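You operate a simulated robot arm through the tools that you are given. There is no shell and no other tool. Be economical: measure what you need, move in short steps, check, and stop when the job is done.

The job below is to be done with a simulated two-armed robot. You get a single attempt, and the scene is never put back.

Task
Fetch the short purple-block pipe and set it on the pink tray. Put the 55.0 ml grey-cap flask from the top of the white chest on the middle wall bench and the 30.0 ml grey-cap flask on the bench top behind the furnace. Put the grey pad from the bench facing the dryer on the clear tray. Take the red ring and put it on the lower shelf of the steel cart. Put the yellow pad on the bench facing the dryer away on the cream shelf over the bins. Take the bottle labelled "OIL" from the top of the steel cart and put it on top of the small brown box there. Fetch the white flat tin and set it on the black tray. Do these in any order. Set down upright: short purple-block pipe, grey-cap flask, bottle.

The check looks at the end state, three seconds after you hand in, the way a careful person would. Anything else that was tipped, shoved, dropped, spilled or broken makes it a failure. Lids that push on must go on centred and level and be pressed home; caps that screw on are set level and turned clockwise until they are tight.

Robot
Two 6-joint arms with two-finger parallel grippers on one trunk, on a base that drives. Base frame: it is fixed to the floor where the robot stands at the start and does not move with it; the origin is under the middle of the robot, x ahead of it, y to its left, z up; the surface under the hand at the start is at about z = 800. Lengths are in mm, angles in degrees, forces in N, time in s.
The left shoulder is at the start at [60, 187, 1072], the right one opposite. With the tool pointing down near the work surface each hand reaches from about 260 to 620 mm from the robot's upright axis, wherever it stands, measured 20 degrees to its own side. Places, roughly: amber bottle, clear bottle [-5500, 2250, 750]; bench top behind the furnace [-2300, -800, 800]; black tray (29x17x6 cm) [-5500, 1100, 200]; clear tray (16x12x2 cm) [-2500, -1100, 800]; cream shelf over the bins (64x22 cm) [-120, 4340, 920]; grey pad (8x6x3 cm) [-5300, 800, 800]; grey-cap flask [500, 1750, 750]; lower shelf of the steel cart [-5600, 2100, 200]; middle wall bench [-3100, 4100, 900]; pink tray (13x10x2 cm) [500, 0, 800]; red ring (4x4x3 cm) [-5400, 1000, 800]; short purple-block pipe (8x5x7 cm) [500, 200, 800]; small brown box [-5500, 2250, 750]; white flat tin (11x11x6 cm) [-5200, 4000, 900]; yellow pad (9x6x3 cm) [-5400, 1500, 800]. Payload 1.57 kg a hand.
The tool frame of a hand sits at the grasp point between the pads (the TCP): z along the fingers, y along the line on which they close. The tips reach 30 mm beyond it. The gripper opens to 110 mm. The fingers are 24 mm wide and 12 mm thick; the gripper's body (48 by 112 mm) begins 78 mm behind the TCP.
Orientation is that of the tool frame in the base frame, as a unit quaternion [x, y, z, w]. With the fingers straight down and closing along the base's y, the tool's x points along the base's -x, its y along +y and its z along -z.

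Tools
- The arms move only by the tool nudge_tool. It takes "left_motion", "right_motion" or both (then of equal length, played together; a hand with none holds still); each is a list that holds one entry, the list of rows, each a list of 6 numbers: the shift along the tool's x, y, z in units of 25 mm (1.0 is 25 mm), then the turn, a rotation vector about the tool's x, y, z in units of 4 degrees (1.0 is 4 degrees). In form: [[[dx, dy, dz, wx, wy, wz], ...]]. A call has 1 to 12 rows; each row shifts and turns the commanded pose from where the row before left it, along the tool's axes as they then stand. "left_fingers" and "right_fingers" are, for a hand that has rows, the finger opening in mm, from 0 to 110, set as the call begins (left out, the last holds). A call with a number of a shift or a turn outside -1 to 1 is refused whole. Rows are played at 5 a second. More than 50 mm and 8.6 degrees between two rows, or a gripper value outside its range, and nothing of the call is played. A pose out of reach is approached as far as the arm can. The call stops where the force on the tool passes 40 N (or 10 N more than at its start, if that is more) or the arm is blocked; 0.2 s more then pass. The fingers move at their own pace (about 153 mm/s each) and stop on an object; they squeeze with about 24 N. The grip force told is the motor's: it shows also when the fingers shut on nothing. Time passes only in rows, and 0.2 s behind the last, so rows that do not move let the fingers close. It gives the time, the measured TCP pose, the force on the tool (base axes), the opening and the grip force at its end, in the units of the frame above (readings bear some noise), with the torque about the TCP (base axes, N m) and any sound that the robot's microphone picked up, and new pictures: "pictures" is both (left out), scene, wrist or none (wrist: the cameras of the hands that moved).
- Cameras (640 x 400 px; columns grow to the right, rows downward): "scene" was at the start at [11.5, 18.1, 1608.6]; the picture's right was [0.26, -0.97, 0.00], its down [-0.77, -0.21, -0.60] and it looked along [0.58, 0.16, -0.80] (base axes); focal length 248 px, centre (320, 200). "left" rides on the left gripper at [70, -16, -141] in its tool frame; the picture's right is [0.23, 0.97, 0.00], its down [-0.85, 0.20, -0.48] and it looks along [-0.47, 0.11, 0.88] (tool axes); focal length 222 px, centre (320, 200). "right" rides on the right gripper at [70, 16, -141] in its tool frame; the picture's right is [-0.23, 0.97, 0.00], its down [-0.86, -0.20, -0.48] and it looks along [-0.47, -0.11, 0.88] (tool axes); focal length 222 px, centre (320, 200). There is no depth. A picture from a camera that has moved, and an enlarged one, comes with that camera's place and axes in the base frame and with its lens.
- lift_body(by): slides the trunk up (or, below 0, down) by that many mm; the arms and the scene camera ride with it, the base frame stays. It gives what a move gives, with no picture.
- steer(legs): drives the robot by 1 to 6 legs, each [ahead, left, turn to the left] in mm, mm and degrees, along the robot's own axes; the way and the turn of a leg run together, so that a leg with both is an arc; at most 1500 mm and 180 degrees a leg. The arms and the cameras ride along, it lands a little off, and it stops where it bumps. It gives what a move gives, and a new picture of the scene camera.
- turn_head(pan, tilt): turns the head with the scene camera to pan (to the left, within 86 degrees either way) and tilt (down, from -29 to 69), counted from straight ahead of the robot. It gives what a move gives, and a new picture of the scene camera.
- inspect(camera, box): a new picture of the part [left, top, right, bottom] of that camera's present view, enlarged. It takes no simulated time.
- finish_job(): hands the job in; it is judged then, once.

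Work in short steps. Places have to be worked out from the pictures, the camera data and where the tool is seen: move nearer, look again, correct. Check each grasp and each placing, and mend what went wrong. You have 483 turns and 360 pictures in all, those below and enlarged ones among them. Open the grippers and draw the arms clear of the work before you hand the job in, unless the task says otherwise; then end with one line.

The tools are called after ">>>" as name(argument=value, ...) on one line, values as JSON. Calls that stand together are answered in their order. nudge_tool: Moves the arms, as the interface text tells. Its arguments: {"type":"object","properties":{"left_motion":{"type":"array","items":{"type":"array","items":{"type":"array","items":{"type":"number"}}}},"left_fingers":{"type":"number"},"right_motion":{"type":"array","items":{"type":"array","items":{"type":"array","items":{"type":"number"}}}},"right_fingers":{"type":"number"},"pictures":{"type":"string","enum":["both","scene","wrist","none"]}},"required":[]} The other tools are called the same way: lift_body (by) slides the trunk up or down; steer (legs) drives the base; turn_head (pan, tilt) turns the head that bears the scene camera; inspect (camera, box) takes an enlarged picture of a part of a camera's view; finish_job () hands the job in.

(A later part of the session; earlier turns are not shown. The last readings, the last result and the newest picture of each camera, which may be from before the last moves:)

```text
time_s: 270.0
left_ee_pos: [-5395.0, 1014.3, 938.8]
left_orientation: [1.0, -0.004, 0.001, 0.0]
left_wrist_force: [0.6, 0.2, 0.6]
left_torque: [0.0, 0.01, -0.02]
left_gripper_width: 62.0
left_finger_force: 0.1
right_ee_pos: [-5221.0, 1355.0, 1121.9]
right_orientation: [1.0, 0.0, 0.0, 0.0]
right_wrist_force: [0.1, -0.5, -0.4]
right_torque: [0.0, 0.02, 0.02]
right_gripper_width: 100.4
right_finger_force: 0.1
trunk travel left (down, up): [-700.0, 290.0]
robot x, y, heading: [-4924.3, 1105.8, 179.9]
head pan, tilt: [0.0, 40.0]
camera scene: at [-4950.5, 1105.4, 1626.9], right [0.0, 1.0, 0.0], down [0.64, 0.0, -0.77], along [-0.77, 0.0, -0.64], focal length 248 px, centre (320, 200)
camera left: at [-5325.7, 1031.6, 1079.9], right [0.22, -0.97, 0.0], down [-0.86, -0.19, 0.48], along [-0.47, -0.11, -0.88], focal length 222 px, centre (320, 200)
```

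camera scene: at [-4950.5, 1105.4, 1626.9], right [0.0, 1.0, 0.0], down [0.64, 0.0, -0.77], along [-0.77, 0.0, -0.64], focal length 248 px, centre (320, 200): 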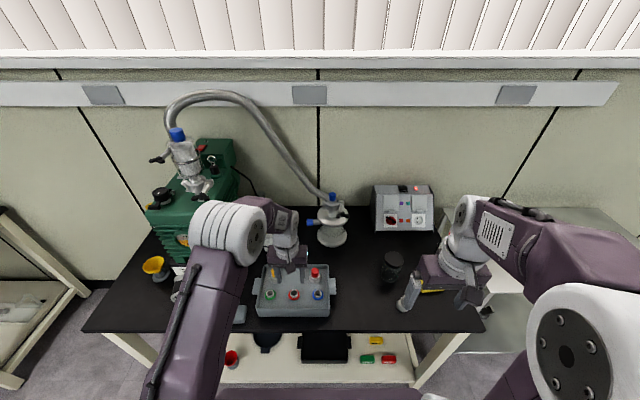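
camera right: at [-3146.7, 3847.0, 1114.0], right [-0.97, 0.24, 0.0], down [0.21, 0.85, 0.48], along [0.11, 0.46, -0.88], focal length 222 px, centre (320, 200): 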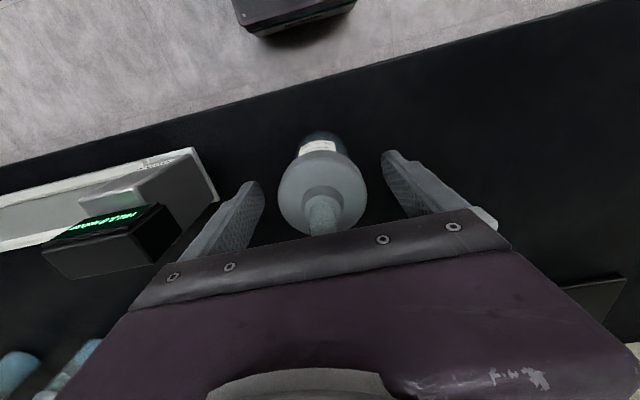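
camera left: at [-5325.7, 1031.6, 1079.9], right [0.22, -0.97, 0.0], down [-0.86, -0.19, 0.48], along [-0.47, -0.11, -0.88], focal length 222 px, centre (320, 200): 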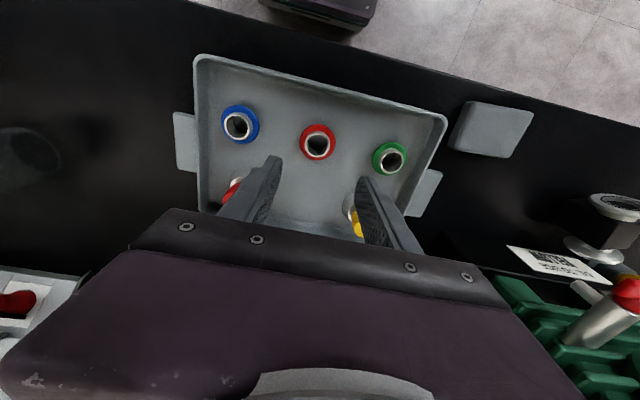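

Triangulating gives the ring top at about (−5384, 1020, 848). I correct and lower 50 mm.

>>> nudge_tool(left_motion=[[[0.4, -0.2, 0, 0, 0, 0], [0, 0, 1, 0, 0, 0], [0, 0, 0.8, 0, 0, 0], [0, 0, 0, 0, 0, 0]]], pictures="wrist")

```text
time_s: 271.0
left_ee_pos: [-5383.5, 1018.8, 893.8]
left_orientation: [1.0, -0.003, 0.0, 0.0]
left_wrist_force: [0.2, 0.2, 0.3]
left_torque: [0.0, -0.02, 0.02]
left_gripper_width: 62.0
left_finger_force: 0.0
right_ee_pos: [-5220.1, 1356.5, 1121.3]
right_orientation: [1.0, -0.001, 0.0, 0.0]
right_wrist_force: [-0.4, 0.7, 0.6]
right_torque: [0.02, 0.02, 0.02]
right_gripper_width: 100.0
right_finger_force: 0.2
trunk travel left (down, up): [-700.0, 290.0]
robot x, y, heading: [-4924.2, 1106.7, 180.3]
head pan, tilt: [0.0, 40.0]
camera left: at [-5313.6, 1035.9, 1034.5], right [0.22, -0.97, 0.0], down [-0.86, -0.19, 0.48], along [-0.47, -0.11, -0.88], focal length 222 px, centre (320, 200)
```

left: 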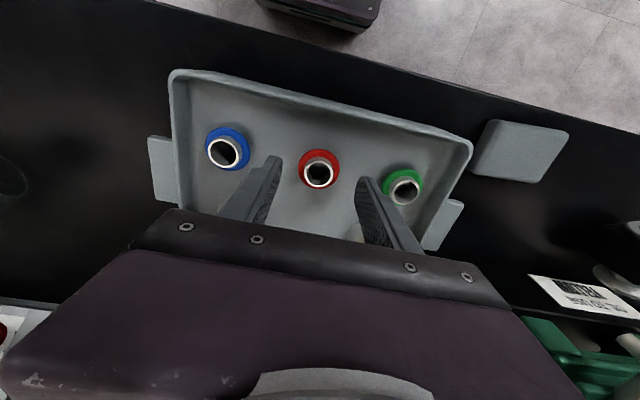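

The ring is squarely under the grasp point, top at z≈848. I descend to TCP 852 and close.

>>> nudge_tool(left_motion=[[[0, 0, 0.9, 0, 0, 0], [0, 0, 0.76, 0, 0, 0], [0, 0, 0, 0, 0, 0]]], pictures="none")

>>> nudge_tool(left_motion=[[[0, 0, 0, 0, 0, 0], [0, 0, 0, 0, 0, 0], [0, 0, 0, 0, 0, 0]]], left_fingers=0, pictures="wrist")

```text
time_s: 271.6
left_ee_pos: [-5382.5, 1018.4, 866.9]
left_orientation: [1.0, -0.002, 0.0, 0.002]
left_wrist_force: [6.1, -0.4, 11.6]
left_torque: [0.39, -0.09, -0.19]
left_gripper_width: 62.0
left_finger_force: 0.1
right_ee_pos: [-5218.6, 1356.0, 1121.4]
right_orientation: [1.0, -0.001, 0.0, 0.0]
right_wrist_force: [0.4, 0.1, 1.1]
right_torque: [0.01, -0.04, -0.01]
right_gripper_width: 100.0
right_finger_force: 0.0
trunk travel left (down, up): [-700.0, 290.0]
robot x, y, heading: [-4923.8, 1102.0, 180.0]
head pan, tilt: [0.0, 40.0]
stopped in row 2 (left hand): the force on the tool passed its limit at 65 N (the readings are from after the stop); the commanded pose is now the measured one
```

```text
time_s: 272.4
left_ee_pos: [-5384.9, 1019.5, 865.1]
left_orientation: [1.0, -0.003, -0.001, 0.0]
left_wrist_force: [-4.0, 1.3, 12.6]
left_torque: [0.18, 0.01, 0.02]
left_gripper_width: 36.1
left_finger_force: 24.1
right_ee_pos: [-5219.5, 1356.9, 1122.3]
right_orientation: [1.0, -0.002, 0.0, 0.0]
right_wrist_force: [-0.1, -0.3, 0.1]
right_torque: [-0.02, 0.0, 0.04]
right_gripper_width: 100.1
right_finger_force: 0.1
trunk travel left (down, up): [-700.0, 290.0]
robot x, y, heading: [-4925.8, 1107.2, 179.9]
head pan, tilt: [0.0, 40.0]
camera left: at [-5314.7, 1036.0, 1006.3], right [0.22, -0.97, 0.0], down [-0.86, -0.19, 0.48], along [-0.47, -0.11, -0.88], focal length 222 px, centre (320, 200)
```

left: 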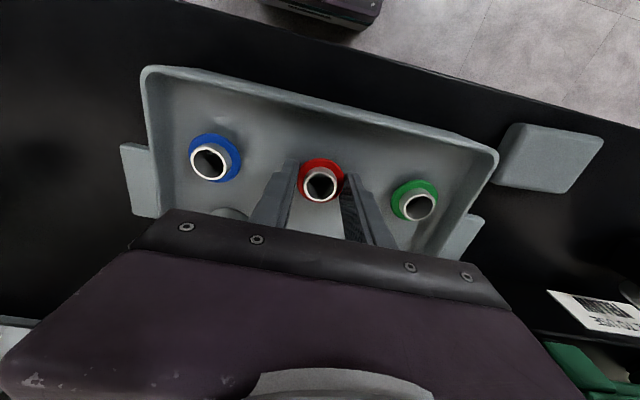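

The fingertips touched the tray floor (it is higher than reckoned, ~z 836), and the ring is now gripped at 36 mm. I lift gently and look.

>>> nudge_tool(left_motion=[[[0, 0, -0.3, 0, 0, 0], [0, 0, -1, 0, 0, 0], [0, 0, -1, 0, 0, 0], [0, 0, -1, 0, 0, 0], [0, 0, -1, 0, 0, 0], [0, 0, 0, 0, 0, 0]]], pictures="both")

```text
time_s: 273.8
left_ee_pos: [-5386.4, 1020.1, 972.4]
left_orientation: [1.0, -0.002, 0.001, 0.0]
left_wrist_force: [0.3, -0.1, -0.1]
left_torque: [0.02, 0.02, -0.02]
left_gripper_width: 35.9
left_finger_force: 24.3
right_ee_pos: [-5220.2, 1355.3, 1120.8]
right_orientation: [1.0, 0.0, 0.001, -0.001]
right_wrist_force: [-0.3, 0.5, 0.0]
right_torque: [-0.01, -0.01, 0.01]
right_gripper_width: 99.8
right_finger_force: 0.0
trunk travel left (down, up): [-700.0, 290.0]
robot x, y, heading: [-4927.8, 1107.2, 180.1]
head pan, tilt: [0.0, 40.0]
camera scene: at [-4950.7, 1105.4, 1626.8], right [0.0, 1.0, 0.0], down [0.64, 0.0, -0.77], along [-0.77, 0.0, -0.64], focal length 248 px, centre (320, 200)
camera left: at [-5315.9, 1036.7, 1113.1], right [0.22, -0.97, 0.0], down [-0.86, -0.19, 0.48], along [-0.47, -0.11, -0.88], focal length 222 px, centre (320, 200)
```

scene: 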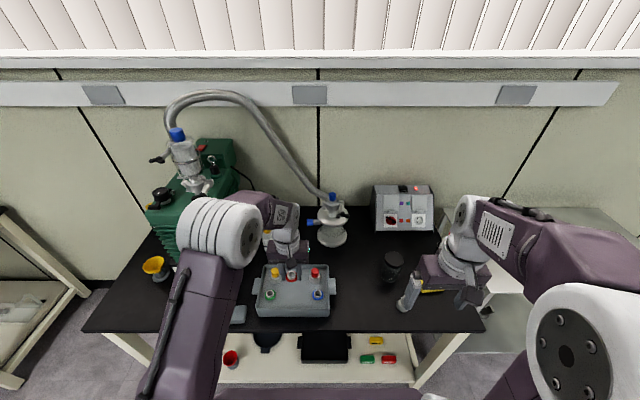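
left: 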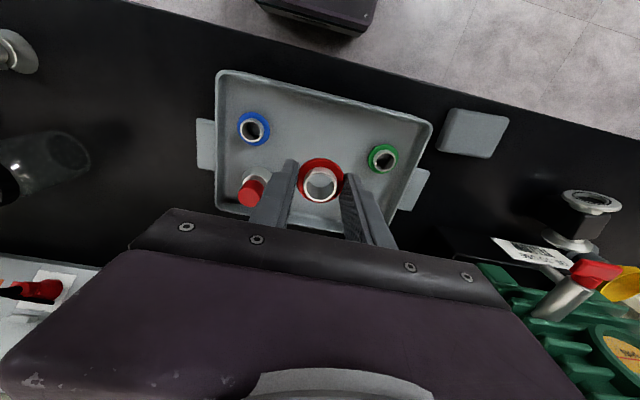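

Ring held. I raise it, back off and drive over to the steel cart.

>>> nudge_tool(left_motion=[[[1, 0, -1, 0, 0, 0], [1, 0.5, -1, 0, 0, 0], [1, 1, -1, 0, 0, 0], [1, 1, -1, 0, 0, 0]]], pictures="none")

>>> steer(legs=[[-150, 0, 0], [0, -1050, 0]])

```text
time_s: 274.8
left_ee_pos: [-5282.6, 956.8, 1071.2]
left_orientation: [1.0, -0.003, 0.0, 0.0]
left_wrist_force: [-0.6, 0.3, -0.7]
left_torque: [0.01, 0.03, 0.01]
left_gripper_width: 36.0
left_finger_force: 23.9
right_ee_pos: [-5219.1, 1354.0, 1122.4]
right_orientation: [1.0, -0.001, 0.0, -0.001]
right_wrist_force: [-0.1, 0.1, 0.4]
right_torque: [0.0, 0.04, 0.0]
right_gripper_width: 99.9
right_finger_force: 0.1
trunk travel left (down, up): [-700.0, 290.0]
robot x, y, heading: [-4917.4, 1106.6, 180.2]
head pan, tilt: [0.0, 40.0]
```

```text
time_s: 281.2
left_ee_pos: [-5125.5, 2008.3, 1070.9]
left_orientation: [1.0, -0.009, -0.001, 0.0]
left_wrist_force: [0.6, 0.5, 0.0]
left_torque: [-0.05, -0.01, -0.02]
left_gripper_width: 35.6
left_finger_force: 24.5
right_ee_pos: [-5057.3, 2404.8, 1121.6]
right_orientation: [1.0, -0.006, 0.0, 0.001]
right_wrist_force: [0.2, 0.5, 0.4]
right_torque: [0.0, 0.03, 0.01]
right_gripper_width: 99.8
right_finger_force: 0.0
trunk travel left (down, up): [-700.0, 290.0]
robot x, y, heading: [-4760.5, 2156.3, 179.4]
head pan, tilt: [0.0, 40.0]
camera scene: at [-4789.6, 2152.2, 1626.8], right [0.01, 1.0, 0.0], down [0.64, -0.01, -0.77], along [-0.77, 0.01, -0.64], focal length 248 px, centre (320, 200)
```

scene: 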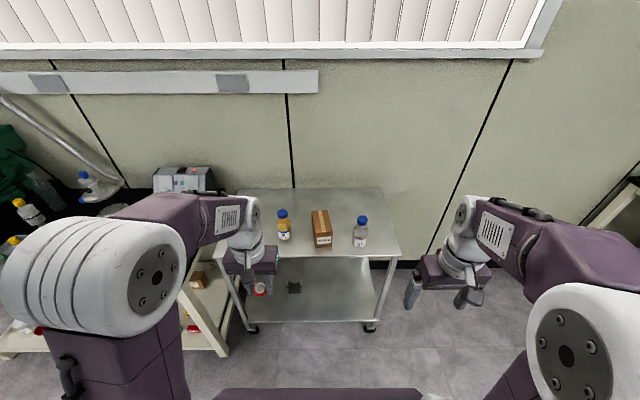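

>>> inspect(camera="scene", box=[230, 180, 410, 335])

```text
2.58 times, centred on (320, 258) of scene
camera zoom: at [-4789.6, 2152.2, 1626.8], right [0.01, 1.0, 0.0], down [0.64, -0.01, -0.77], along [-0.77, 0.01, -0.64], focal length 640 px, centre (320, 52)
```

zoom: 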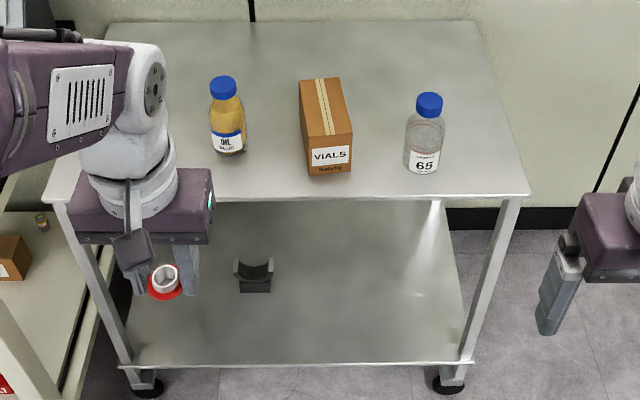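

OIL bottle, VIALS box and a clear bottle are on top; the lower shelf is free at the front middle. Cart front edge x≈−5445. I lower the trunk fully here in the clear and look.

>>> lift_body(by=-690)

>>> turn_head(pan=0, tilt=30)

```text
refused: -690 is not a number from -400 to 400
```

```text
time_s: 281.9
left_ee_pos: [-5127.2, 2007.9, 1071.0]
left_orientation: [1.0, -0.009, 0.001, 0.001]
left_wrist_force: [-0.6, 0.1, -0.4]
left_torque: [0.03, -0.02, -0.02]
left_gripper_width: 35.8
left_finger_force: 23.9
right_ee_pos: [-5056.9, 2405.4, 1121.0]
right_orientation: [1.0, -0.006, 0.0, 0.001]
right_wrist_force: [0.9, 0.6, -0.7]
right_torque: [-0.05, 0.0, 0.01]
right_gripper_width: 100.1
right_finger_force: 0.1
trunk travel left (down, up): [-700.0, 290.0]
robot x, y, heading: [-4763.5, 2154.2, 179.2]
head pan, tilt: [0.0, 30.0]
camera scene: at [-4795.0, 2153.0, 1642.1], right [0.01, 1.0, 0.0], down [0.5, -0.01, -0.87], along [-0.87, 0.01, -0.5], focal length 248 px, centre (320, 200)
```

scene: 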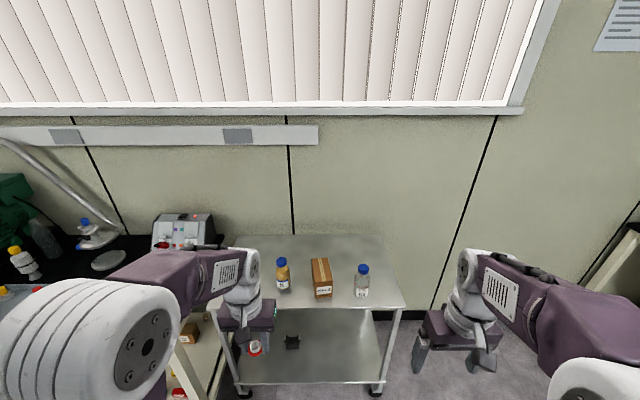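

Two calls of −345 then, followed by a look.

>>> lift_body(by=-345)

>>> lift_body(by=-345)

>>> inspect(camera="scene", box=[0, 0, 640, 400])

```text
time_s: 285.3
left_ee_pos: [-5127.1, 2008.9, 726.2]
left_orientation: [1.0, -0.008, 0.001, 0.0]
left_wrist_force: [-0.2, -0.4, -0.4]
left_torque: [0.0, -0.02, -0.01]
left_gripper_width: 35.6
left_finger_force: 23.9
right_ee_pos: [-5056.8, 2405.7, 775.6]
right_orientation: [1.0, -0.005, -0.001, 0.0]
right_wrist_force: [0.1, 0.4, 0.6]
right_torque: [-0.03, -0.02, -0.02]
right_gripper_width: 100.1
right_finger_force: 0.0
trunk travel left (down, up): [-355.0, 635.0]
robot x, y, heading: [-4765.7, 2153.7, 179.1]
head pan, tilt: [0.0, 30.0]
```

```text
time_s: 288.6
left_ee_pos: [-5126.7, 2007.2, 380.9]
left_orientation: [1.0, -0.008, 0.001, 0.0]
left_wrist_force: [0.4, -0.7, -0.1]
left_torque: [-0.01, 0.04, -0.01]
left_gripper_width: 35.9
left_finger_force: 23.8
right_ee_pos: [-5056.3, 2405.7, 432.3]
right_orientation: [1.0, -0.006, 0.0, 0.0]
right_wrist_force: [-0.2, -0.9, 0.9]
right_torque: [-0.03, -0.02, -0.01]
right_gripper_width: 99.7
right_finger_force: 0.0
trunk travel left (down, up): [-10.0, 980.0]
robot x, y, heading: [-4766.0, 2151.7, 179.5]
head pan, tilt: [0.0, 30.0]
```

```text
1.00 times, centred on (320, 200) of scene (not enlarged: the box is as wide or as high as the picture)
camera zoom: at [-4795.0, 2152.6, 952.2], right [0.01, 1.0, 0.0], down [0.5, -0.01, -0.87], along [-0.87, 0.01, -0.5], focal length 248 px, centre (320, 200)
```

zoom: 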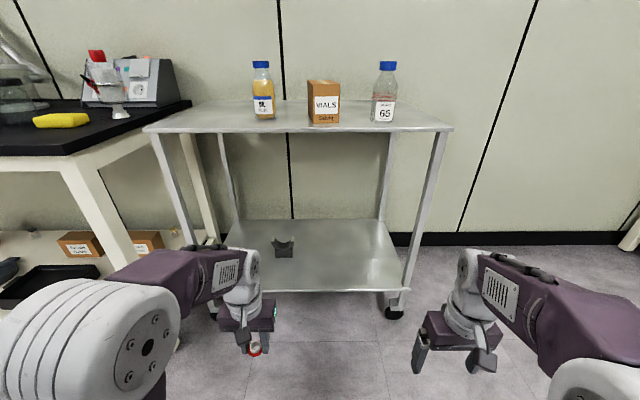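

Shelf z≈175, top ≈788. I lower the left hand to z≈300 and drive in so the hand goes between the shelves.

>>> nudge_tool(left_motion=[[[0, 0, 1, 0, 0, 0], [0, 0, 1, 0, 0, 0], [0, 0, 1, 0, 0, 0]]], pictures="none")

>>> steer(legs=[[0, -110, 0], [330, 0, 0]])

```text
time_s: 289.4
left_ee_pos: [-5126.3, 2006.9, 307.9]
left_orientation: [1.0, -0.008, 0.001, 0.0]
left_wrist_force: [0.3, -0.5, 0.3]
left_torque: [0.0, 0.02, 0.02]
left_gripper_width: 35.8
left_finger_force: 23.9
right_ee_pos: [-5055.8, 2406.3, 431.5]
right_orientation: [1.0, -0.006, 0.0, 0.0]
right_wrist_force: [0.3, 0.0, -0.6]
right_torque: [0.03, 0.02, -0.03]
right_gripper_width: 99.9
right_finger_force: 0.0
trunk travel left (down, up): [-10.0, 980.0]
robot x, y, heading: [-4766.1, 2151.9, 179.0]
head pan, tilt: [0.0, 30.0]
```

```text
time_s: 292.4
left_ee_pos: [-5460.0, 2121.4, 308.5]
left_orientation: [1.0, -0.008, -0.001, -0.001]
left_wrist_force: [-0.5, -0.4, 0.4]
left_torque: [0.02, 0.0, 0.01]
left_gripper_width: 35.9
left_finger_force: 24.3
right_ee_pos: [-5392.1, 2519.0, 431.1]
right_orientation: [1.0, -0.006, 0.0, 0.0]
right_wrist_force: [1.0, 0.0, -0.2]
right_torque: [0.0, 0.0, 0.01]
right_gripper_width: 100.0
right_finger_force: 0.1
trunk travel left (down, up): [-10.0, 980.0]
robot x, y, heading: [-5098.7, 2266.5, 179.0]
head pan, tilt: [0.0, 30.0]
camera scene: at [-5129.4, 2266.4, 952.2], right [0.01, 1.0, 0.0], down [0.5, -0.01, -0.87], along [-0.87, 0.01, -0.5], focal length 248 px, centre (320, 200)
```

scene: 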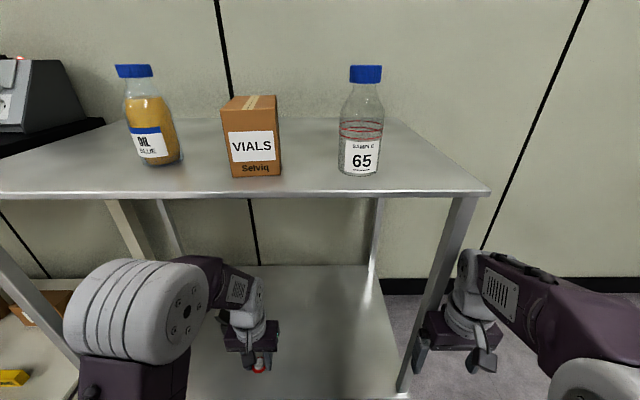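

Hand is under the top. I move it forward 60 mm and down 60 mm, looking with the wrist camera.

>>> nudge_tool(left_motion=[[[-1, 0, 0.4, 0, 0, 0], [-1, 0, 1, 0, 0, 0], [-0.4, 0, 1, 0, 0, 0], [0, 0, 0, 0, 0, 0]]], pictures="both")

```text
time_s: 293.4
left_ee_pos: [-5519.4, 2121.9, 247.2]
left_orientation: [1.0, -0.008, 0.001, 0.002]
left_wrist_force: [-0.5, 0.1, -0.4]
left_torque: [-0.05, 0.0, -0.01]
left_gripper_width: 35.6
left_finger_force: 23.8
right_ee_pos: [-5390.9, 2518.9, 431.4]
right_orientation: [1.0, -0.007, 0.0, 0.0]
right_wrist_force: [0.1, 0.1, -0.9]
right_torque: [0.01, 0.01, 0.0]
right_gripper_width: 100.0
right_finger_force: 0.0
trunk travel left (down, up): [-10.0, 980.0]
robot x, y, heading: [-5097.6, 2264.2, 179.3]
head pan, tilt: [0.0, 30.0]
camera scene: at [-5129.5, 2266.3, 952.2], right [0.01, 1.0, 0.0], down [0.5, -0.01, -0.87], along [-0.87, 0.01, -0.5], focal length 248 px, centre (320, 200)
camera left: at [-5449.1, 2137.1, 388.0], right [0.21, -0.98, 0.0], down [-0.86, -0.19, 0.48], along [-0.47, -0.1, -0.88], focal length 222 px, centre (320, 200)
```

scene: 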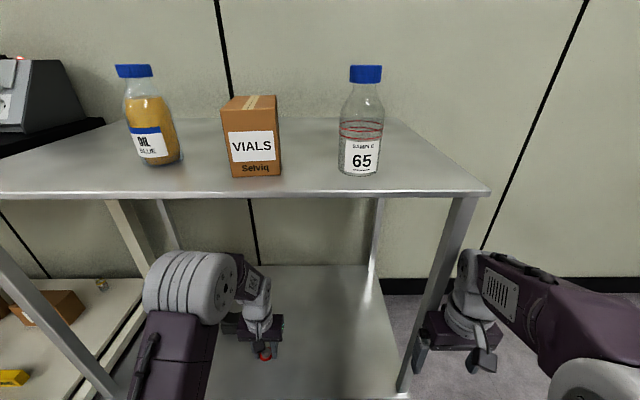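
left: 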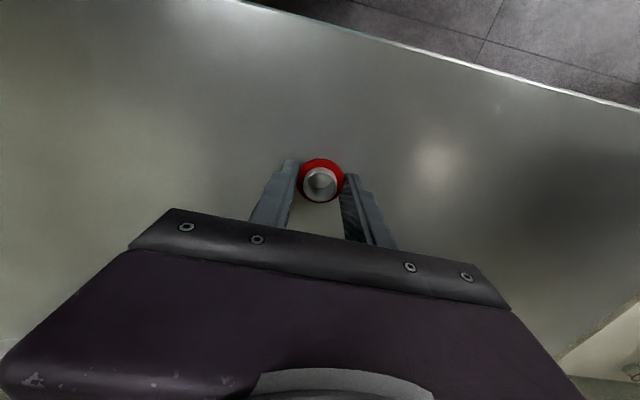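

Over the shelf. I lower stepwise to touch.

>>> nudge_tool(left_motion=[[[0, 0, 0.4, 0, 0, 0], [0, 0, 0.4, 0, 0, 0], [0, 0, 0.2, 0, 0, 0], [0, 0, 0.2, 0, 0, 0], [0, 0, 0, 0, 0, 0]]], pictures="none")

```text
time_s: 293.9
left_ee_pos: [-5518.7, 2120.9, 242.9]
left_orientation: [1.0, -0.007, 0.0, 0.001]
left_wrist_force: [7.9, 0.7, 28.3]
left_torque: [0.64, -0.63, -0.17]
left_gripper_width: 36.1
left_finger_force: 24.2
right_ee_pos: [-5390.9, 2519.0, 432.0]
right_orientation: [1.0, -0.006, -0.001, 0.0]
right_wrist_force: [0.0, 0.3, 0.2]
right_torque: [0.01, 0.03, 0.0]
right_gripper_width: 100.0
right_finger_force: 0.0
trunk travel left (down, up): [-10.0, 980.0]
robot x, y, heading: [-5099.6, 2269.9, 179.7]
head pan, tilt: [0.0, 30.0]
stopped in row 2 (left hand): the force on the tool passed its limit at 54 N (the readings are from after the stop); the commanded pose is now the measured one
```

Contact at TCP 243 (shelf ≈212). I ease up 1 mm, open and rise.

>>> nudge_tool(left_motion=[[[0, 0, -0.04, 0, 0, 0], [0, 0, 0, 0, 0, 0]]], pictures="none")

>>> nudge_tool(left_motion=[[[0, 0, 0, 0, 0, 0], [0, 0, 0, 0, 0, 0]]], left_fingers=62, pictures="none")

>>> nudge_tool(left_motion=[[[0, 0, -0.4, 0, 0, 0], [0, 0, -1, 0, 0, 0], [0, 0, -1, 0, 0, 0], [0, 0, 0, 0, 0, 0]]], pictures="wrist")

```text
time_s: 294.5
left_ee_pos: [-5518.2, 2122.3, 242.0]
left_orientation: [1.0, -0.008, -0.001, 0.001]
left_wrist_force: [10.0, -3.1, 27.8]
left_torque: [0.53, -0.47, -0.29]
left_gripper_width: 35.9
left_finger_force: 24.7
right_ee_pos: [-5391.3, 2519.6, 431.7]
right_orientation: [1.0, -0.005, -0.001, 0.0]
right_wrist_force: [0.0, -0.1, -0.8]
right_torque: [-0.02, 0.02, 0.0]
right_gripper_width: 99.9
right_finger_force: 0.1
trunk travel left (down, up): [-10.0, 980.0]
robot x, y, heading: [-5099.5, 2264.1, 179.5]
head pan, tilt: [0.0, 30.0]
```

```text
time_s: 295.1
left_ee_pos: [-5519.0, 2120.2, 242.0]
left_orientation: [1.0, -0.008, -0.002, 0.0]
left_wrist_force: [3.2, -21.4, 22.5]
left_torque: [0.02, -0.32, -0.33]
left_gripper_width: 43.9
left_finger_force: 0.1
right_ee_pos: [-5390.5, 2519.3, 431.1]
right_orientation: [1.0, -0.006, -0.001, 0.0]
right_wrist_force: [0.1, -0.3, 0.3]
right_torque: [-0.01, 0.0, -0.02]
right_gripper_width: 99.9
right_finger_force: 0.1
trunk travel left (down, up): [-10.0, 980.0]
robot x, y, heading: [-5101.4, 2266.9, 179.5]
head pan, tilt: [0.0, 30.0]
```

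```text
time_s: 296.1
left_ee_pos: [-5519.2, 2121.6, 298.2]
left_orientation: [1.0, -0.008, 0.0, 0.001]
left_wrist_force: [0.5, -0.4, 0.4]
left_torque: [0.0, 0.0, 0.02]
left_gripper_width: 62.0
left_finger_force: 0.0
right_ee_pos: [-5391.0, 2518.6, 432.4]
right_orientation: [1.0, -0.006, 0.0, 0.0]
right_wrist_force: [0.2, -0.9, -0.3]
right_torque: [-0.01, -0.03, 0.01]
right_gripper_width: 99.8
right_finger_force: 0.0
trunk travel left (down, up): [-10.0, 980.0]
robot x, y, heading: [-5099.8, 2265.6, 179.4]
head pan, tilt: [0.0, 30.0]
camera left: at [-5449.9, 2137.3, 439.0], right [0.21, -0.98, 0.0], down [-0.86, -0.19, 0.48], along [-0.47, -0.1, -0.88], focal length 222 px, centre (320, 200)
```

left: 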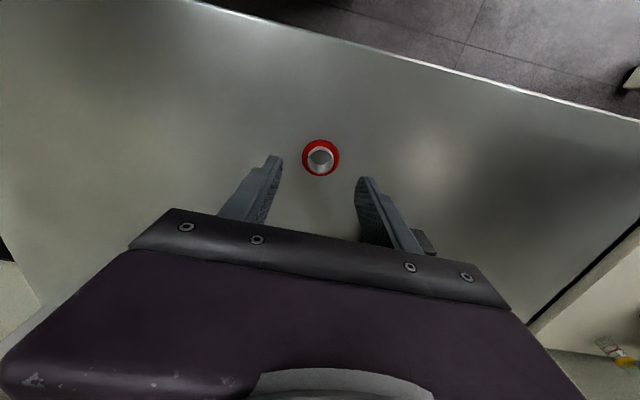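

Ring stands on the lower shelf. I withdraw the hand, back off, and raise the trunk again.

>>> nudge_tool(left_motion=[[[1, 0, 0, 0, 0, 0], [1, 0, 0, 0, 0, 0], [1, 0, 0, 0, 0, 0]]], pictures="none")

>>> steer(legs=[[-330, 0, 0]])

>>> lift_body(by=345)

>>> lift_body(by=385)

>>> turn_head(pan=0, tilt=45)

```text
time_s: 296.9
left_ee_pos: [-5444.6, 2118.4, 298.9]
left_orientation: [1.0, -0.008, 0.0, 0.0]
left_wrist_force: [0.7, -0.5, -0.4]
left_torque: [-0.02, 0.01, 0.0]
left_gripper_width: 62.0
left_finger_force: 0.1
right_ee_pos: [-5391.4, 2519.1, 431.6]
right_orientation: [1.0, -0.006, 0.0, -0.001]
right_wrist_force: [0.7, 0.6, -0.3]
right_torque: [-0.01, 0.02, 0.0]
right_gripper_width: 99.9
right_finger_force: 0.0
trunk travel left (down, up): [-10.0, 980.0]
robot x, y, heading: [-5098.3, 2270.1, 179.5]
head pan, tilt: [0.0, 30.0]
```

```text
time_s: 299.1
left_ee_pos: [-5117.6, 2113.1, 298.2]
left_orientation: [1.0, -0.003, 0.0, -0.001]
left_wrist_force: [-0.6, -0.3, -0.5]
left_torque: [0.02, 0.04, -0.03]
left_gripper_width: 62.3
left_finger_force: 0.1
right_ee_pos: [-5067.6, 2515.0, 431.2]
right_orientation: [1.0, -0.002, 0.001, 0.0]
right_wrist_force: [1.2, -0.2, 1.0]
right_torque: [0.01, -0.01, 0.0]
right_gripper_width: 100.0
right_finger_force: 0.1
trunk travel left (down, up): [-10.0, 980.0]
robot x, y, heading: [-4771.6, 2260.2, 180.1]
head pan, tilt: [0.0, 30.0]
camera scene: at [-4804.4, 2263.7, 952.2], right [0.0, 1.0, 0.0], down [0.5, 0.0, -0.87], along [-0.87, 0.0, -0.5], focal length 248 px, centre (320, 200)
```

scene: 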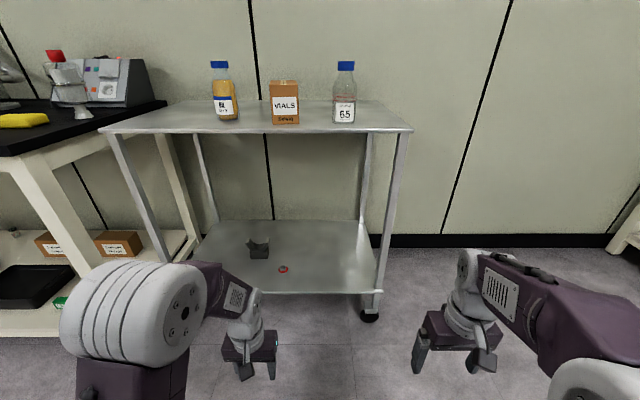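

```text
time_s: 302.4
left_ee_pos: [-5117.4, 2112.5, 642.2]
left_orientation: [1.0, -0.003, 0.0, 0.0]
left_wrist_force: [-0.6, 0.6, 0.5]
left_torque: [-0.02, -0.02, -0.02]
left_gripper_width: 62.1
left_finger_force: 0.0
right_ee_pos: [-5067.9, 2513.4, 775.9]
right_orientation: [1.0, -0.002, 0.001, 0.0]
right_wrist_force: [-0.7, -0.1, -0.6]
right_torque: [0.03, -0.01, 0.0]
right_gripper_width: 100.1
right_finger_force: 0.0
trunk travel left (down, up): [-355.0, 635.0]
robot x, y, heading: [-4772.1, 2264.9, 179.5]
head pan, tilt: [0.0, 30.0]
```

```text
time_s: 306.1
left_ee_pos: [-5117.9, 2112.6, 1027.3]
left_orientation: [1.0, -0.003, 0.0, 0.001]
left_wrist_force: [0.1, -0.4, -0.2]
left_torque: [0.0, -0.01, -0.01]
left_gripper_width: 62.0
left_finger_force: 0.0
right_ee_pos: [-5068.6, 2514.8, 1161.0]
right_orientation: [1.0, -0.002, 0.0, -0.001]
right_wrist_force: [-0.3, -0.7, 0.5]
right_torque: [0.01, 0.0, -0.01]
right_gripper_width: 99.5
right_finger_force: 0.0
trunk travel left (down, up): [-740.0, 250.0]
robot x, y, heading: [-4773.8, 2264.8, 180.0]
head pan, tilt: [0.0, 30.0]
```

```text
time_s: 306.9
left_ee_pos: [-5118.7, 2113.9, 1027.0]
left_orientation: [1.0, -0.003, 0.0, 0.001]
left_wrist_force: [-0.3, 0.3, -0.1]
left_torque: [0.03, 0.0, -0.01]
left_gripper_width: 62.0
left_finger_force: 0.0
right_ee_pos: [-5068.9, 2514.1, 1161.3]
right_orientation: [1.0, -0.002, 0.0, 0.0]
right_wrist_force: [0.0, -0.2, -0.2]
right_torque: [0.01, 0.02, 0.01]
right_gripper_width: 100.2
right_finger_force: 0.0
trunk travel left (down, up): [-740.0, 250.0]
robot x, y, heading: [-4774.9, 2262.5, 179.7]
head pan, tilt: [0.0, 45.0]
camera scene: at [-4795.3, 2263.7, 1659.6], right [0.0, 1.0, 0.0], down [0.71, 0.0, -0.71], along [-0.71, 0.0, -0.71], focal length 248 px, centre (320, 200)
```

scene: 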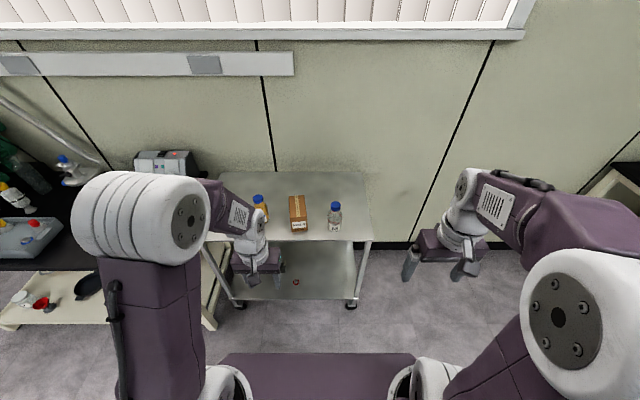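

I position the robot so the left hand can reach both the OIL bottle and the box.

>>> steer(legs=[[0, 110, 0], [300, 0, 0]])

>>> nudge_tool(left_motion=[[[-1, 0, -0.5, 0, 0, 0], [-1, 0, 0, 0, 0, 0], [-0.6, 0, 0, 0, 0, 0]]], left_fingers=85, pictures="both")

```text
time_s: 309.8
left_ee_pos: [-5419.7, 2003.5, 1027.7]
left_orientation: [1.0, -0.003, 0.0, 0.001]
left_wrist_force: [-0.4, 0.0, -0.2]
left_torque: [0.03, 0.0, 0.01]
left_gripper_width: 62.0
left_finger_force: 0.1
right_ee_pos: [-5370.9, 2403.9, 1160.6]
right_orientation: [1.0, -0.001, 0.0, 0.0]
right_wrist_force: [-0.2, -0.2, -0.5]
right_torque: [0.03, 0.0, -0.01]
right_gripper_width: 100.3
right_finger_force: 0.0
trunk travel left (down, up): [-740.0, 250.0]
robot x, y, heading: [-5074.3, 2152.2, 179.8]
head pan, tilt: [0.0, 45.0]
camera scene: at [-5096.6, 2153.9, 1659.6], right [0.0, 1.0, 0.0], down [0.71, 0.0, -0.71], along [-0.71, 0.0, -0.71], focal length 248 px, centre (320, 200)
```

scene: 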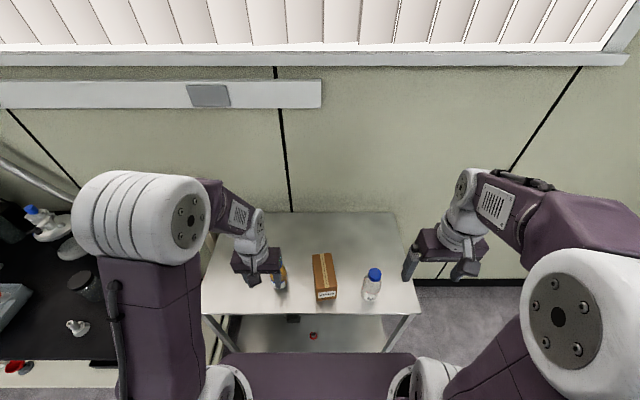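

```text
time_s: 310.6
left_ee_pos: [-5485.5, 2002.8, 1039.2]
left_orientation: [1.0, -0.004, 0.0, 0.0]
left_wrist_force: [-1.0, -0.3, 0.7]
left_torque: [0.0, -0.01, -0.04]
left_gripper_width: 85.2
left_finger_force: 0.0
right_ee_pos: [-5373.0, 2404.5, 1160.5]
right_orientation: [1.0, 0.0, 0.001, 0.0]
right_wrist_force: [0.0, 1.0, 0.0]
right_torque: [-0.02, 0.0, -0.02]
right_gripper_width: 100.3
right_finger_force: 0.1
trunk travel left (down, up): [-740.0, 250.0]
robot x, y, heading: [-5074.6, 2153.3, 179.8]
head pan, tilt: [0.0, 45.0]
camera scene: at [-5099.4, 2153.5, 1659.6], right [0.0, 1.0, 0.0], down [0.71, 0.0, -0.71], along [-0.71, 0.0, -0.71], focal length 248 px, centre (320, 200)
camera left: at [-5416.1, 2019.5, 1179.1], right [0.22, -0.98, 0.0], down [-0.86, -0.19, 0.48], along [-0.47, -0.11, -0.88], focal length 222 px, centre (320, 200)
```

scene: 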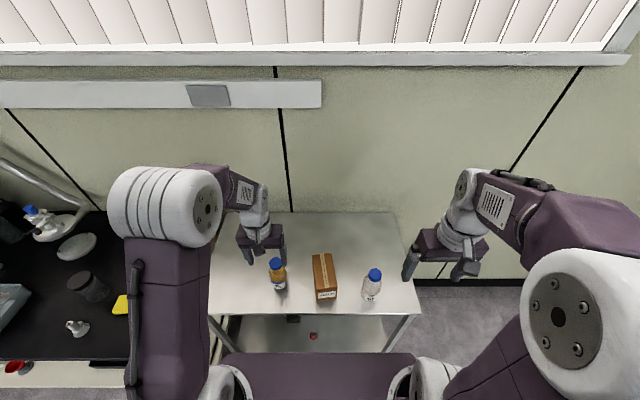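
left: 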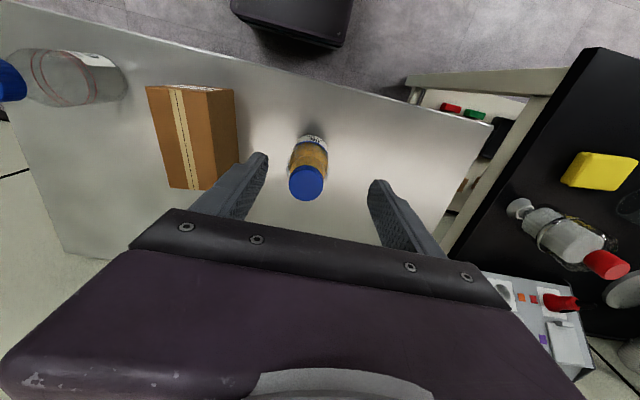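

OIL bottle at about (−5530, 2009), top ≈940. I move over it and check alignment.

>>> nudge_tool(left_motion=[[[-0.9, -0.1, 0, 0, 0, 0], [-0.9, -0.1, 0, 0, 0, 0], [0, 0, 0, 0, 0, 0]]], left_fingers=85, pictures="wrist")

```text
time_s: 311.4
left_ee_pos: [-5530.9, 2008.1, 1041.8]
left_orientation: [1.0, -0.004, 0.0, 0.0]
left_wrist_force: [-0.2, -0.4, -0.4]
left_torque: [0.02, 0.02, 0.01]
left_gripper_width: 85.0
left_finger_force: 0.1
right_ee_pos: [-5371.1, 2403.3, 1160.6]
right_orientation: [1.0, -0.001, 0.0, 0.001]
right_wrist_force: [0.6, -0.2, 0.3]
right_torque: [0.0, 0.04, 0.0]
right_gripper_width: 99.9
right_finger_force: 0.0
trunk travel left (down, up): [-740.0, 250.0]
robot x, y, heading: [-5074.8, 2153.3, 179.7]
head pan, tilt: [0.0, 45.0]
camera left: at [-5460.0, 2024.8, 1181.2], right [0.22, -0.98, 0.0], down [-0.86, -0.19, 0.48], along [-0.47, -0.11, -0.88], focal length 222 px, centre (320, 200)
```

left: 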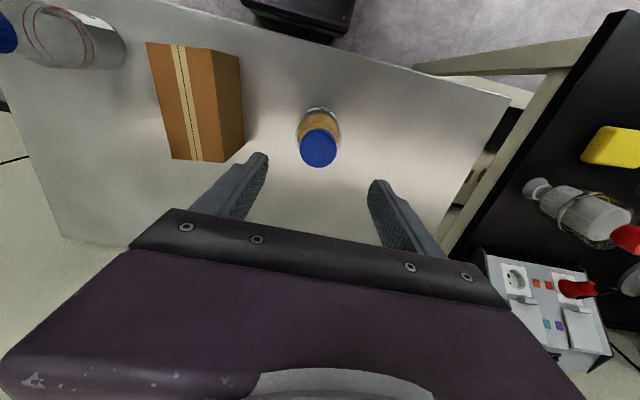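

Aligned. I descend to TCP ≈922 so the pads take the cap.

>>> nudge_tool(left_motion=[[[0.1, 0, 1, 0, 0, 0], [0, 0, 1, 0, 0, 0], [0, 0, 1, 0, 0, 0], [0, 0, 1, 0, 0, 0], [0, 0, 0.75, 0, 0, 0], [0, 0, 0, 0, 0, 0]]], left_fingers=75, pictures="both")

```text
time_s: 312.8
left_ee_pos: [-5527.8, 2009.0, 921.1]
left_orientation: [1.0, -0.003, -0.001, 0.001]
left_wrist_force: [0.2, -1.3, 0.1]
left_torque: [-0.01, 0.02, -0.04]
left_gripper_width: 74.9
left_finger_force: 0.1
right_ee_pos: [-5372.1, 2403.7, 1160.9]
right_orientation: [1.0, -0.001, 0.0, 0.0]
right_wrist_force: [-0.1, 0.4, -0.2]
right_torque: [0.0, 0.0, 0.02]
right_gripper_width: 100.2
right_finger_force: 0.1
trunk travel left (down, up): [-740.0, 250.0]
robot x, y, heading: [-5074.5, 2157.3, 179.8]
head pan, tilt: [0.0, 45.0]
camera scene: at [-5098.1, 2153.7, 1659.6], right [0.0, 1.0, 0.0], down [0.71, 0.0, -0.71], along [-0.71, 0.0, -0.71], focal length 248 px, centre (320, 200)
camera left: at [-5458.4, 2024.8, 1062.0], right [0.22, -0.98, 0.0], down [-0.86, -0.19, 0.48], along [-0.47, -0.11, -0.88], focal length 222 px, centre (320, 200)
```

scene: 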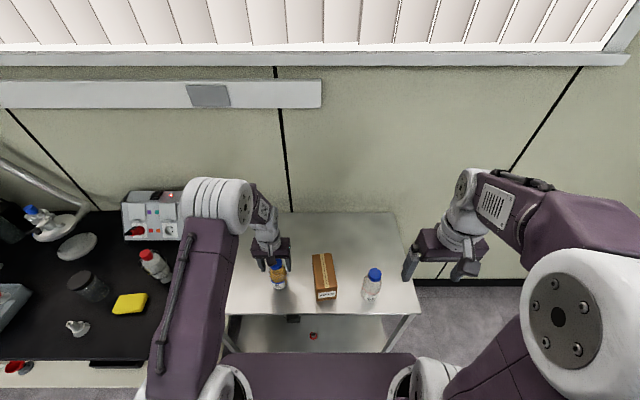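
left: 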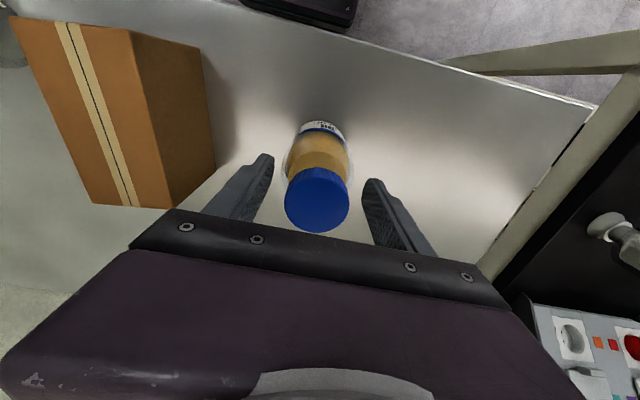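

Cap is centred between the fingers. I close and lift 10 mm to check.

>>> nudge_tool(left_motion=[[[0, 0, 0, 0, 0, 0], [0, 0, 0, 0, 0, 0], [0, 0, 0, 0, 0, 0]]], left_fingers=0, pictures="none")

>>> nudge_tool(left_motion=[[[0, 0, -0.4, 0, 0, 0], [0, 0, 0, 0, 0, 0]]], pictures="wrist")

```text
time_s: 313.6
left_ee_pos: [-5528.4, 2007.2, 922.5]
left_orientation: [1.0, -0.004, 0.0, 0.001]
left_wrist_force: [-1.6, -0.5, 11.3]
left_torque: [-0.06, 0.07, 0.0]
left_gripper_width: 57.2
left_finger_force: 23.9
right_ee_pos: [-5371.2, 2404.1, 1161.3]
right_orientation: [1.0, 0.0, 0.0, 0.0]
right_wrist_force: [-0.6, 0.8, -0.1]
right_torque: [0.03, -0.01, 0.0]
right_gripper_width: 100.0
right_finger_force: 0.0
trunk travel left (down, up): [-740.0, 250.0]
robot x, y, heading: [-5078.7, 2154.2, 180.0]
head pan, tilt: [0.0, 45.0]
```

```text
time_s: 314.2
left_ee_pos: [-5526.9, 2008.6, 931.8]
left_orientation: [1.0, -0.004, 0.001, 0.001]
left_wrist_force: [-0.1, -0.1, 9.9]
left_torque: [0.0, 0.0, 0.04]
left_gripper_width: 48.0
left_finger_force: 24.1
right_ee_pos: [-5370.2, 2403.7, 1161.1]
right_orientation: [1.0, -0.001, 0.0, 0.0]
right_wrist_force: [0.4, 0.4, 0.1]
right_torque: [-0.01, -0.03, 0.0]
right_gripper_width: 99.9
right_finger_force: 0.0
trunk travel left (down, up): [-740.0, 250.0]
robot x, y, heading: [-5075.3, 2156.2, 179.9]
head pan, tilt: [0.0, 45.0]
camera left: at [-5457.6, 2025.3, 1072.7], right [0.22, -0.98, 0.0], down [-0.86, -0.19, 0.48], along [-0.47, -0.11, -0.88], focal length 222 px, centre (320, 200)
```

left: 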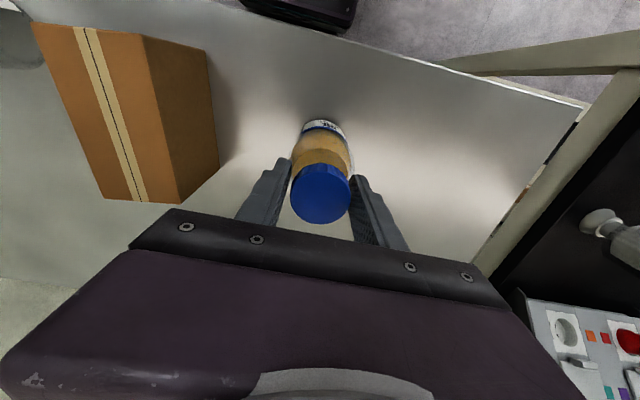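

The tips are on the bottle's shoulder rather than the cap. I open, rise to TCP≈946 and close on the cap alone.

>>> nudge_tool(left_motion=[[[0, 0, 0, 0, 0, 0], [0, 0, 0, 0, 0, 0], [0, 0, -0.6, 0, 0, 0], [0, 0, 0, 0, 0, 0]]], left_fingers=75, pictures="none")

>>> nudge_tool(left_motion=[[[0, 0, 0, 0, 0, 0], [0, 0, 0, 0, 0, 0], [0, 0, 0, 0, 0, 0]]], left_fingers=0, pictures="wrist")

```text
time_s: 315.2
left_ee_pos: [-5527.5, 2008.2, 947.4]
left_orientation: [1.0, -0.003, 0.0, 0.0]
left_wrist_force: [-0.7, 0.5, -0.6]
left_torque: [-0.02, -0.02, 0.01]
left_gripper_width: 75.1
left_finger_force: 0.1
right_ee_pos: [-5371.9, 2403.8, 1161.7]
right_orientation: [1.0, -0.001, 0.001, -0.001]
right_wrist_force: [-0.2, 0.7, 0.5]
right_torque: [-0.01, 0.01, 0.01]
right_gripper_width: 99.6
right_finger_force: 0.1
trunk travel left (down, up): [-740.0, 250.0]
robot x, y, heading: [-5082.3, 2155.8, 179.9]
head pan, tilt: [0.0, 45.0]
```

```text
time_s: 316.0
left_ee_pos: [-5526.7, 2009.2, 948.5]
left_orientation: [1.0, -0.004, 0.0, 0.001]
left_wrist_force: [-0.3, 0.0, 0.7]
left_torque: [0.0, 0.01, 0.03]
left_gripper_width: 40.1
left_finger_force: 23.7
right_ee_pos: [-5371.5, 2403.7, 1160.9]
right_orientation: [1.0, 0.0, 0.0, -0.001]
right_wrist_force: [-0.2, -0.6, -0.4]
right_torque: [0.0, -0.02, -0.02]
right_gripper_width: 100.1
right_finger_force: 0.0
trunk travel left (down, up): [-740.0, 250.0]
robot x, y, heading: [-5075.2, 2150.0, 180.1]
head pan, tilt: [0.0, 45.0]
camera left: at [-5458.0, 2025.4, 1088.0], right [0.22, -0.98, 0.0], down [-0.86, -0.19, 0.48], along [-0.47, -0.11, -0.88], focal length 222 px, centre (320, 200)
```

left: 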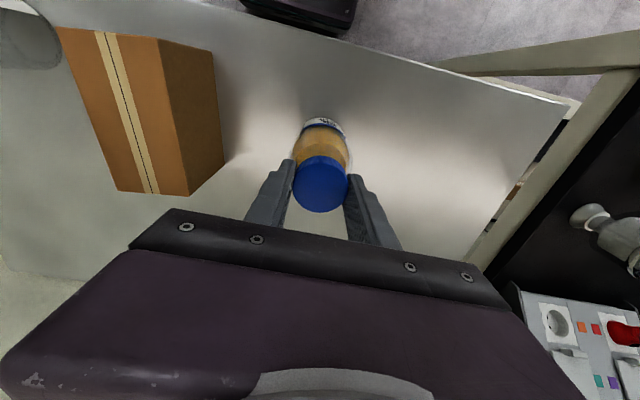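

Gripped on the cap (40.1 mm). Lift 20 mm and check.

>>> nudge_tool(left_motion=[[[0, 0, -0.4, 0, 0, 0], [0, 0, -0.4, 0, 0, 0], [0, 0, 0, 0, 0, 0], [0, 0, 0, 0, 0, 0]]], pictures="wrist")

```text
time_s: 317.0
left_ee_pos: [-5528.0, 2008.0, 966.4]
left_orientation: [1.0, -0.004, 0.001, 0.0]
left_wrist_force: [-0.2, -0.6, -3.2]
left_torque: [0.01, -0.03, 0.01]
left_gripper_width: 40.2
left_finger_force: 24.3
right_ee_pos: [-5371.9, 2403.5, 1160.9]
right_orientation: [1.0, -0.001, 0.001, 0.0]
right_wrist_force: [0.4, -0.5, 0.1]
right_torque: [0.0, -0.03, -0.01]
right_gripper_width: 99.9
right_finger_force: 0.0
trunk travel left (down, up): [-740.0, 250.0]
robot x, y, heading: [-5077.4, 2152.3, 180.1]
head pan, tilt: [0.0, 45.0]
camera left: at [-5458.8, 2025.0, 1106.7], right [0.22, -0.98, 0.0], down [-0.86, -0.19, 0.48], along [-0.47, -0.11, -0.88], focal length 222 px, centre (320, 200)
```

left: 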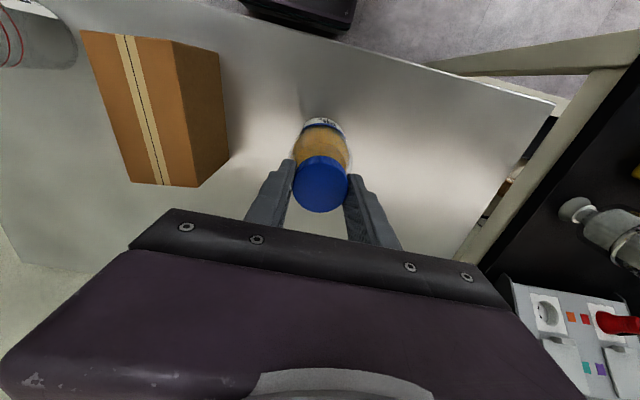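

Held (3.2 N). I zoom on the box from the left wrist and scene cameras to fix its top.

>>> inspect(camera="left", box=[60, 10, 260, 200])

>>> inspect(camera="scene", box=[250, 230, 400, 320])

```text
2.11 times, centred on (160, 105) of left
camera zoom: at [-5458.8, 2025.0, 1106.7], right [0.22, -0.98, 0.0], down [-0.86, -0.19, 0.48], along [-0.47, -0.11, -0.88], focal length 468 px, centre (657, 400)
```

zoom: 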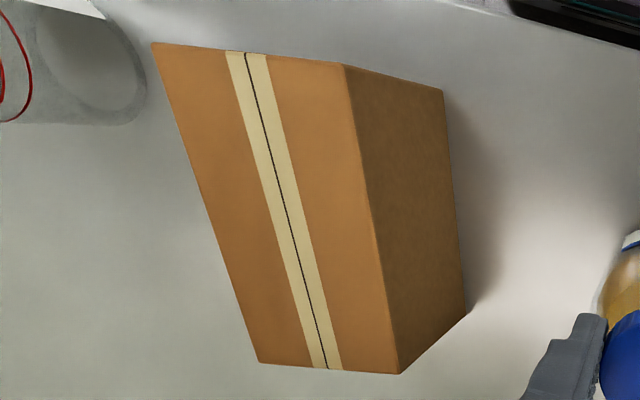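

```text
4.27 times, centred on (325, 275) of scene
camera zoom: at [-5098.8, 2153.5, 1659.6], right [0.0, 1.0, 0.0], down [0.71, 0.0, -0.71], along [-0.71, 0.0, -0.71], focal length 1058 px, centre (299, -120)
```

zoom: 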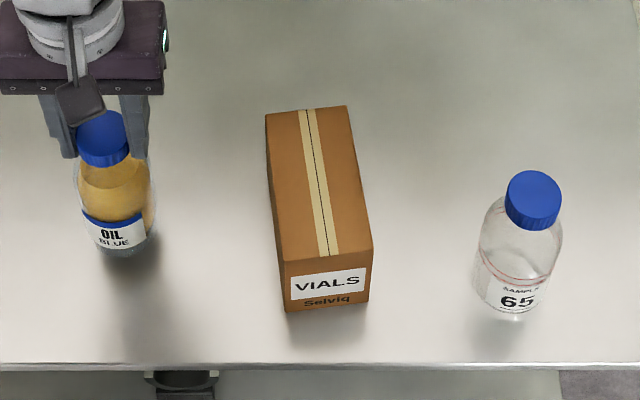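

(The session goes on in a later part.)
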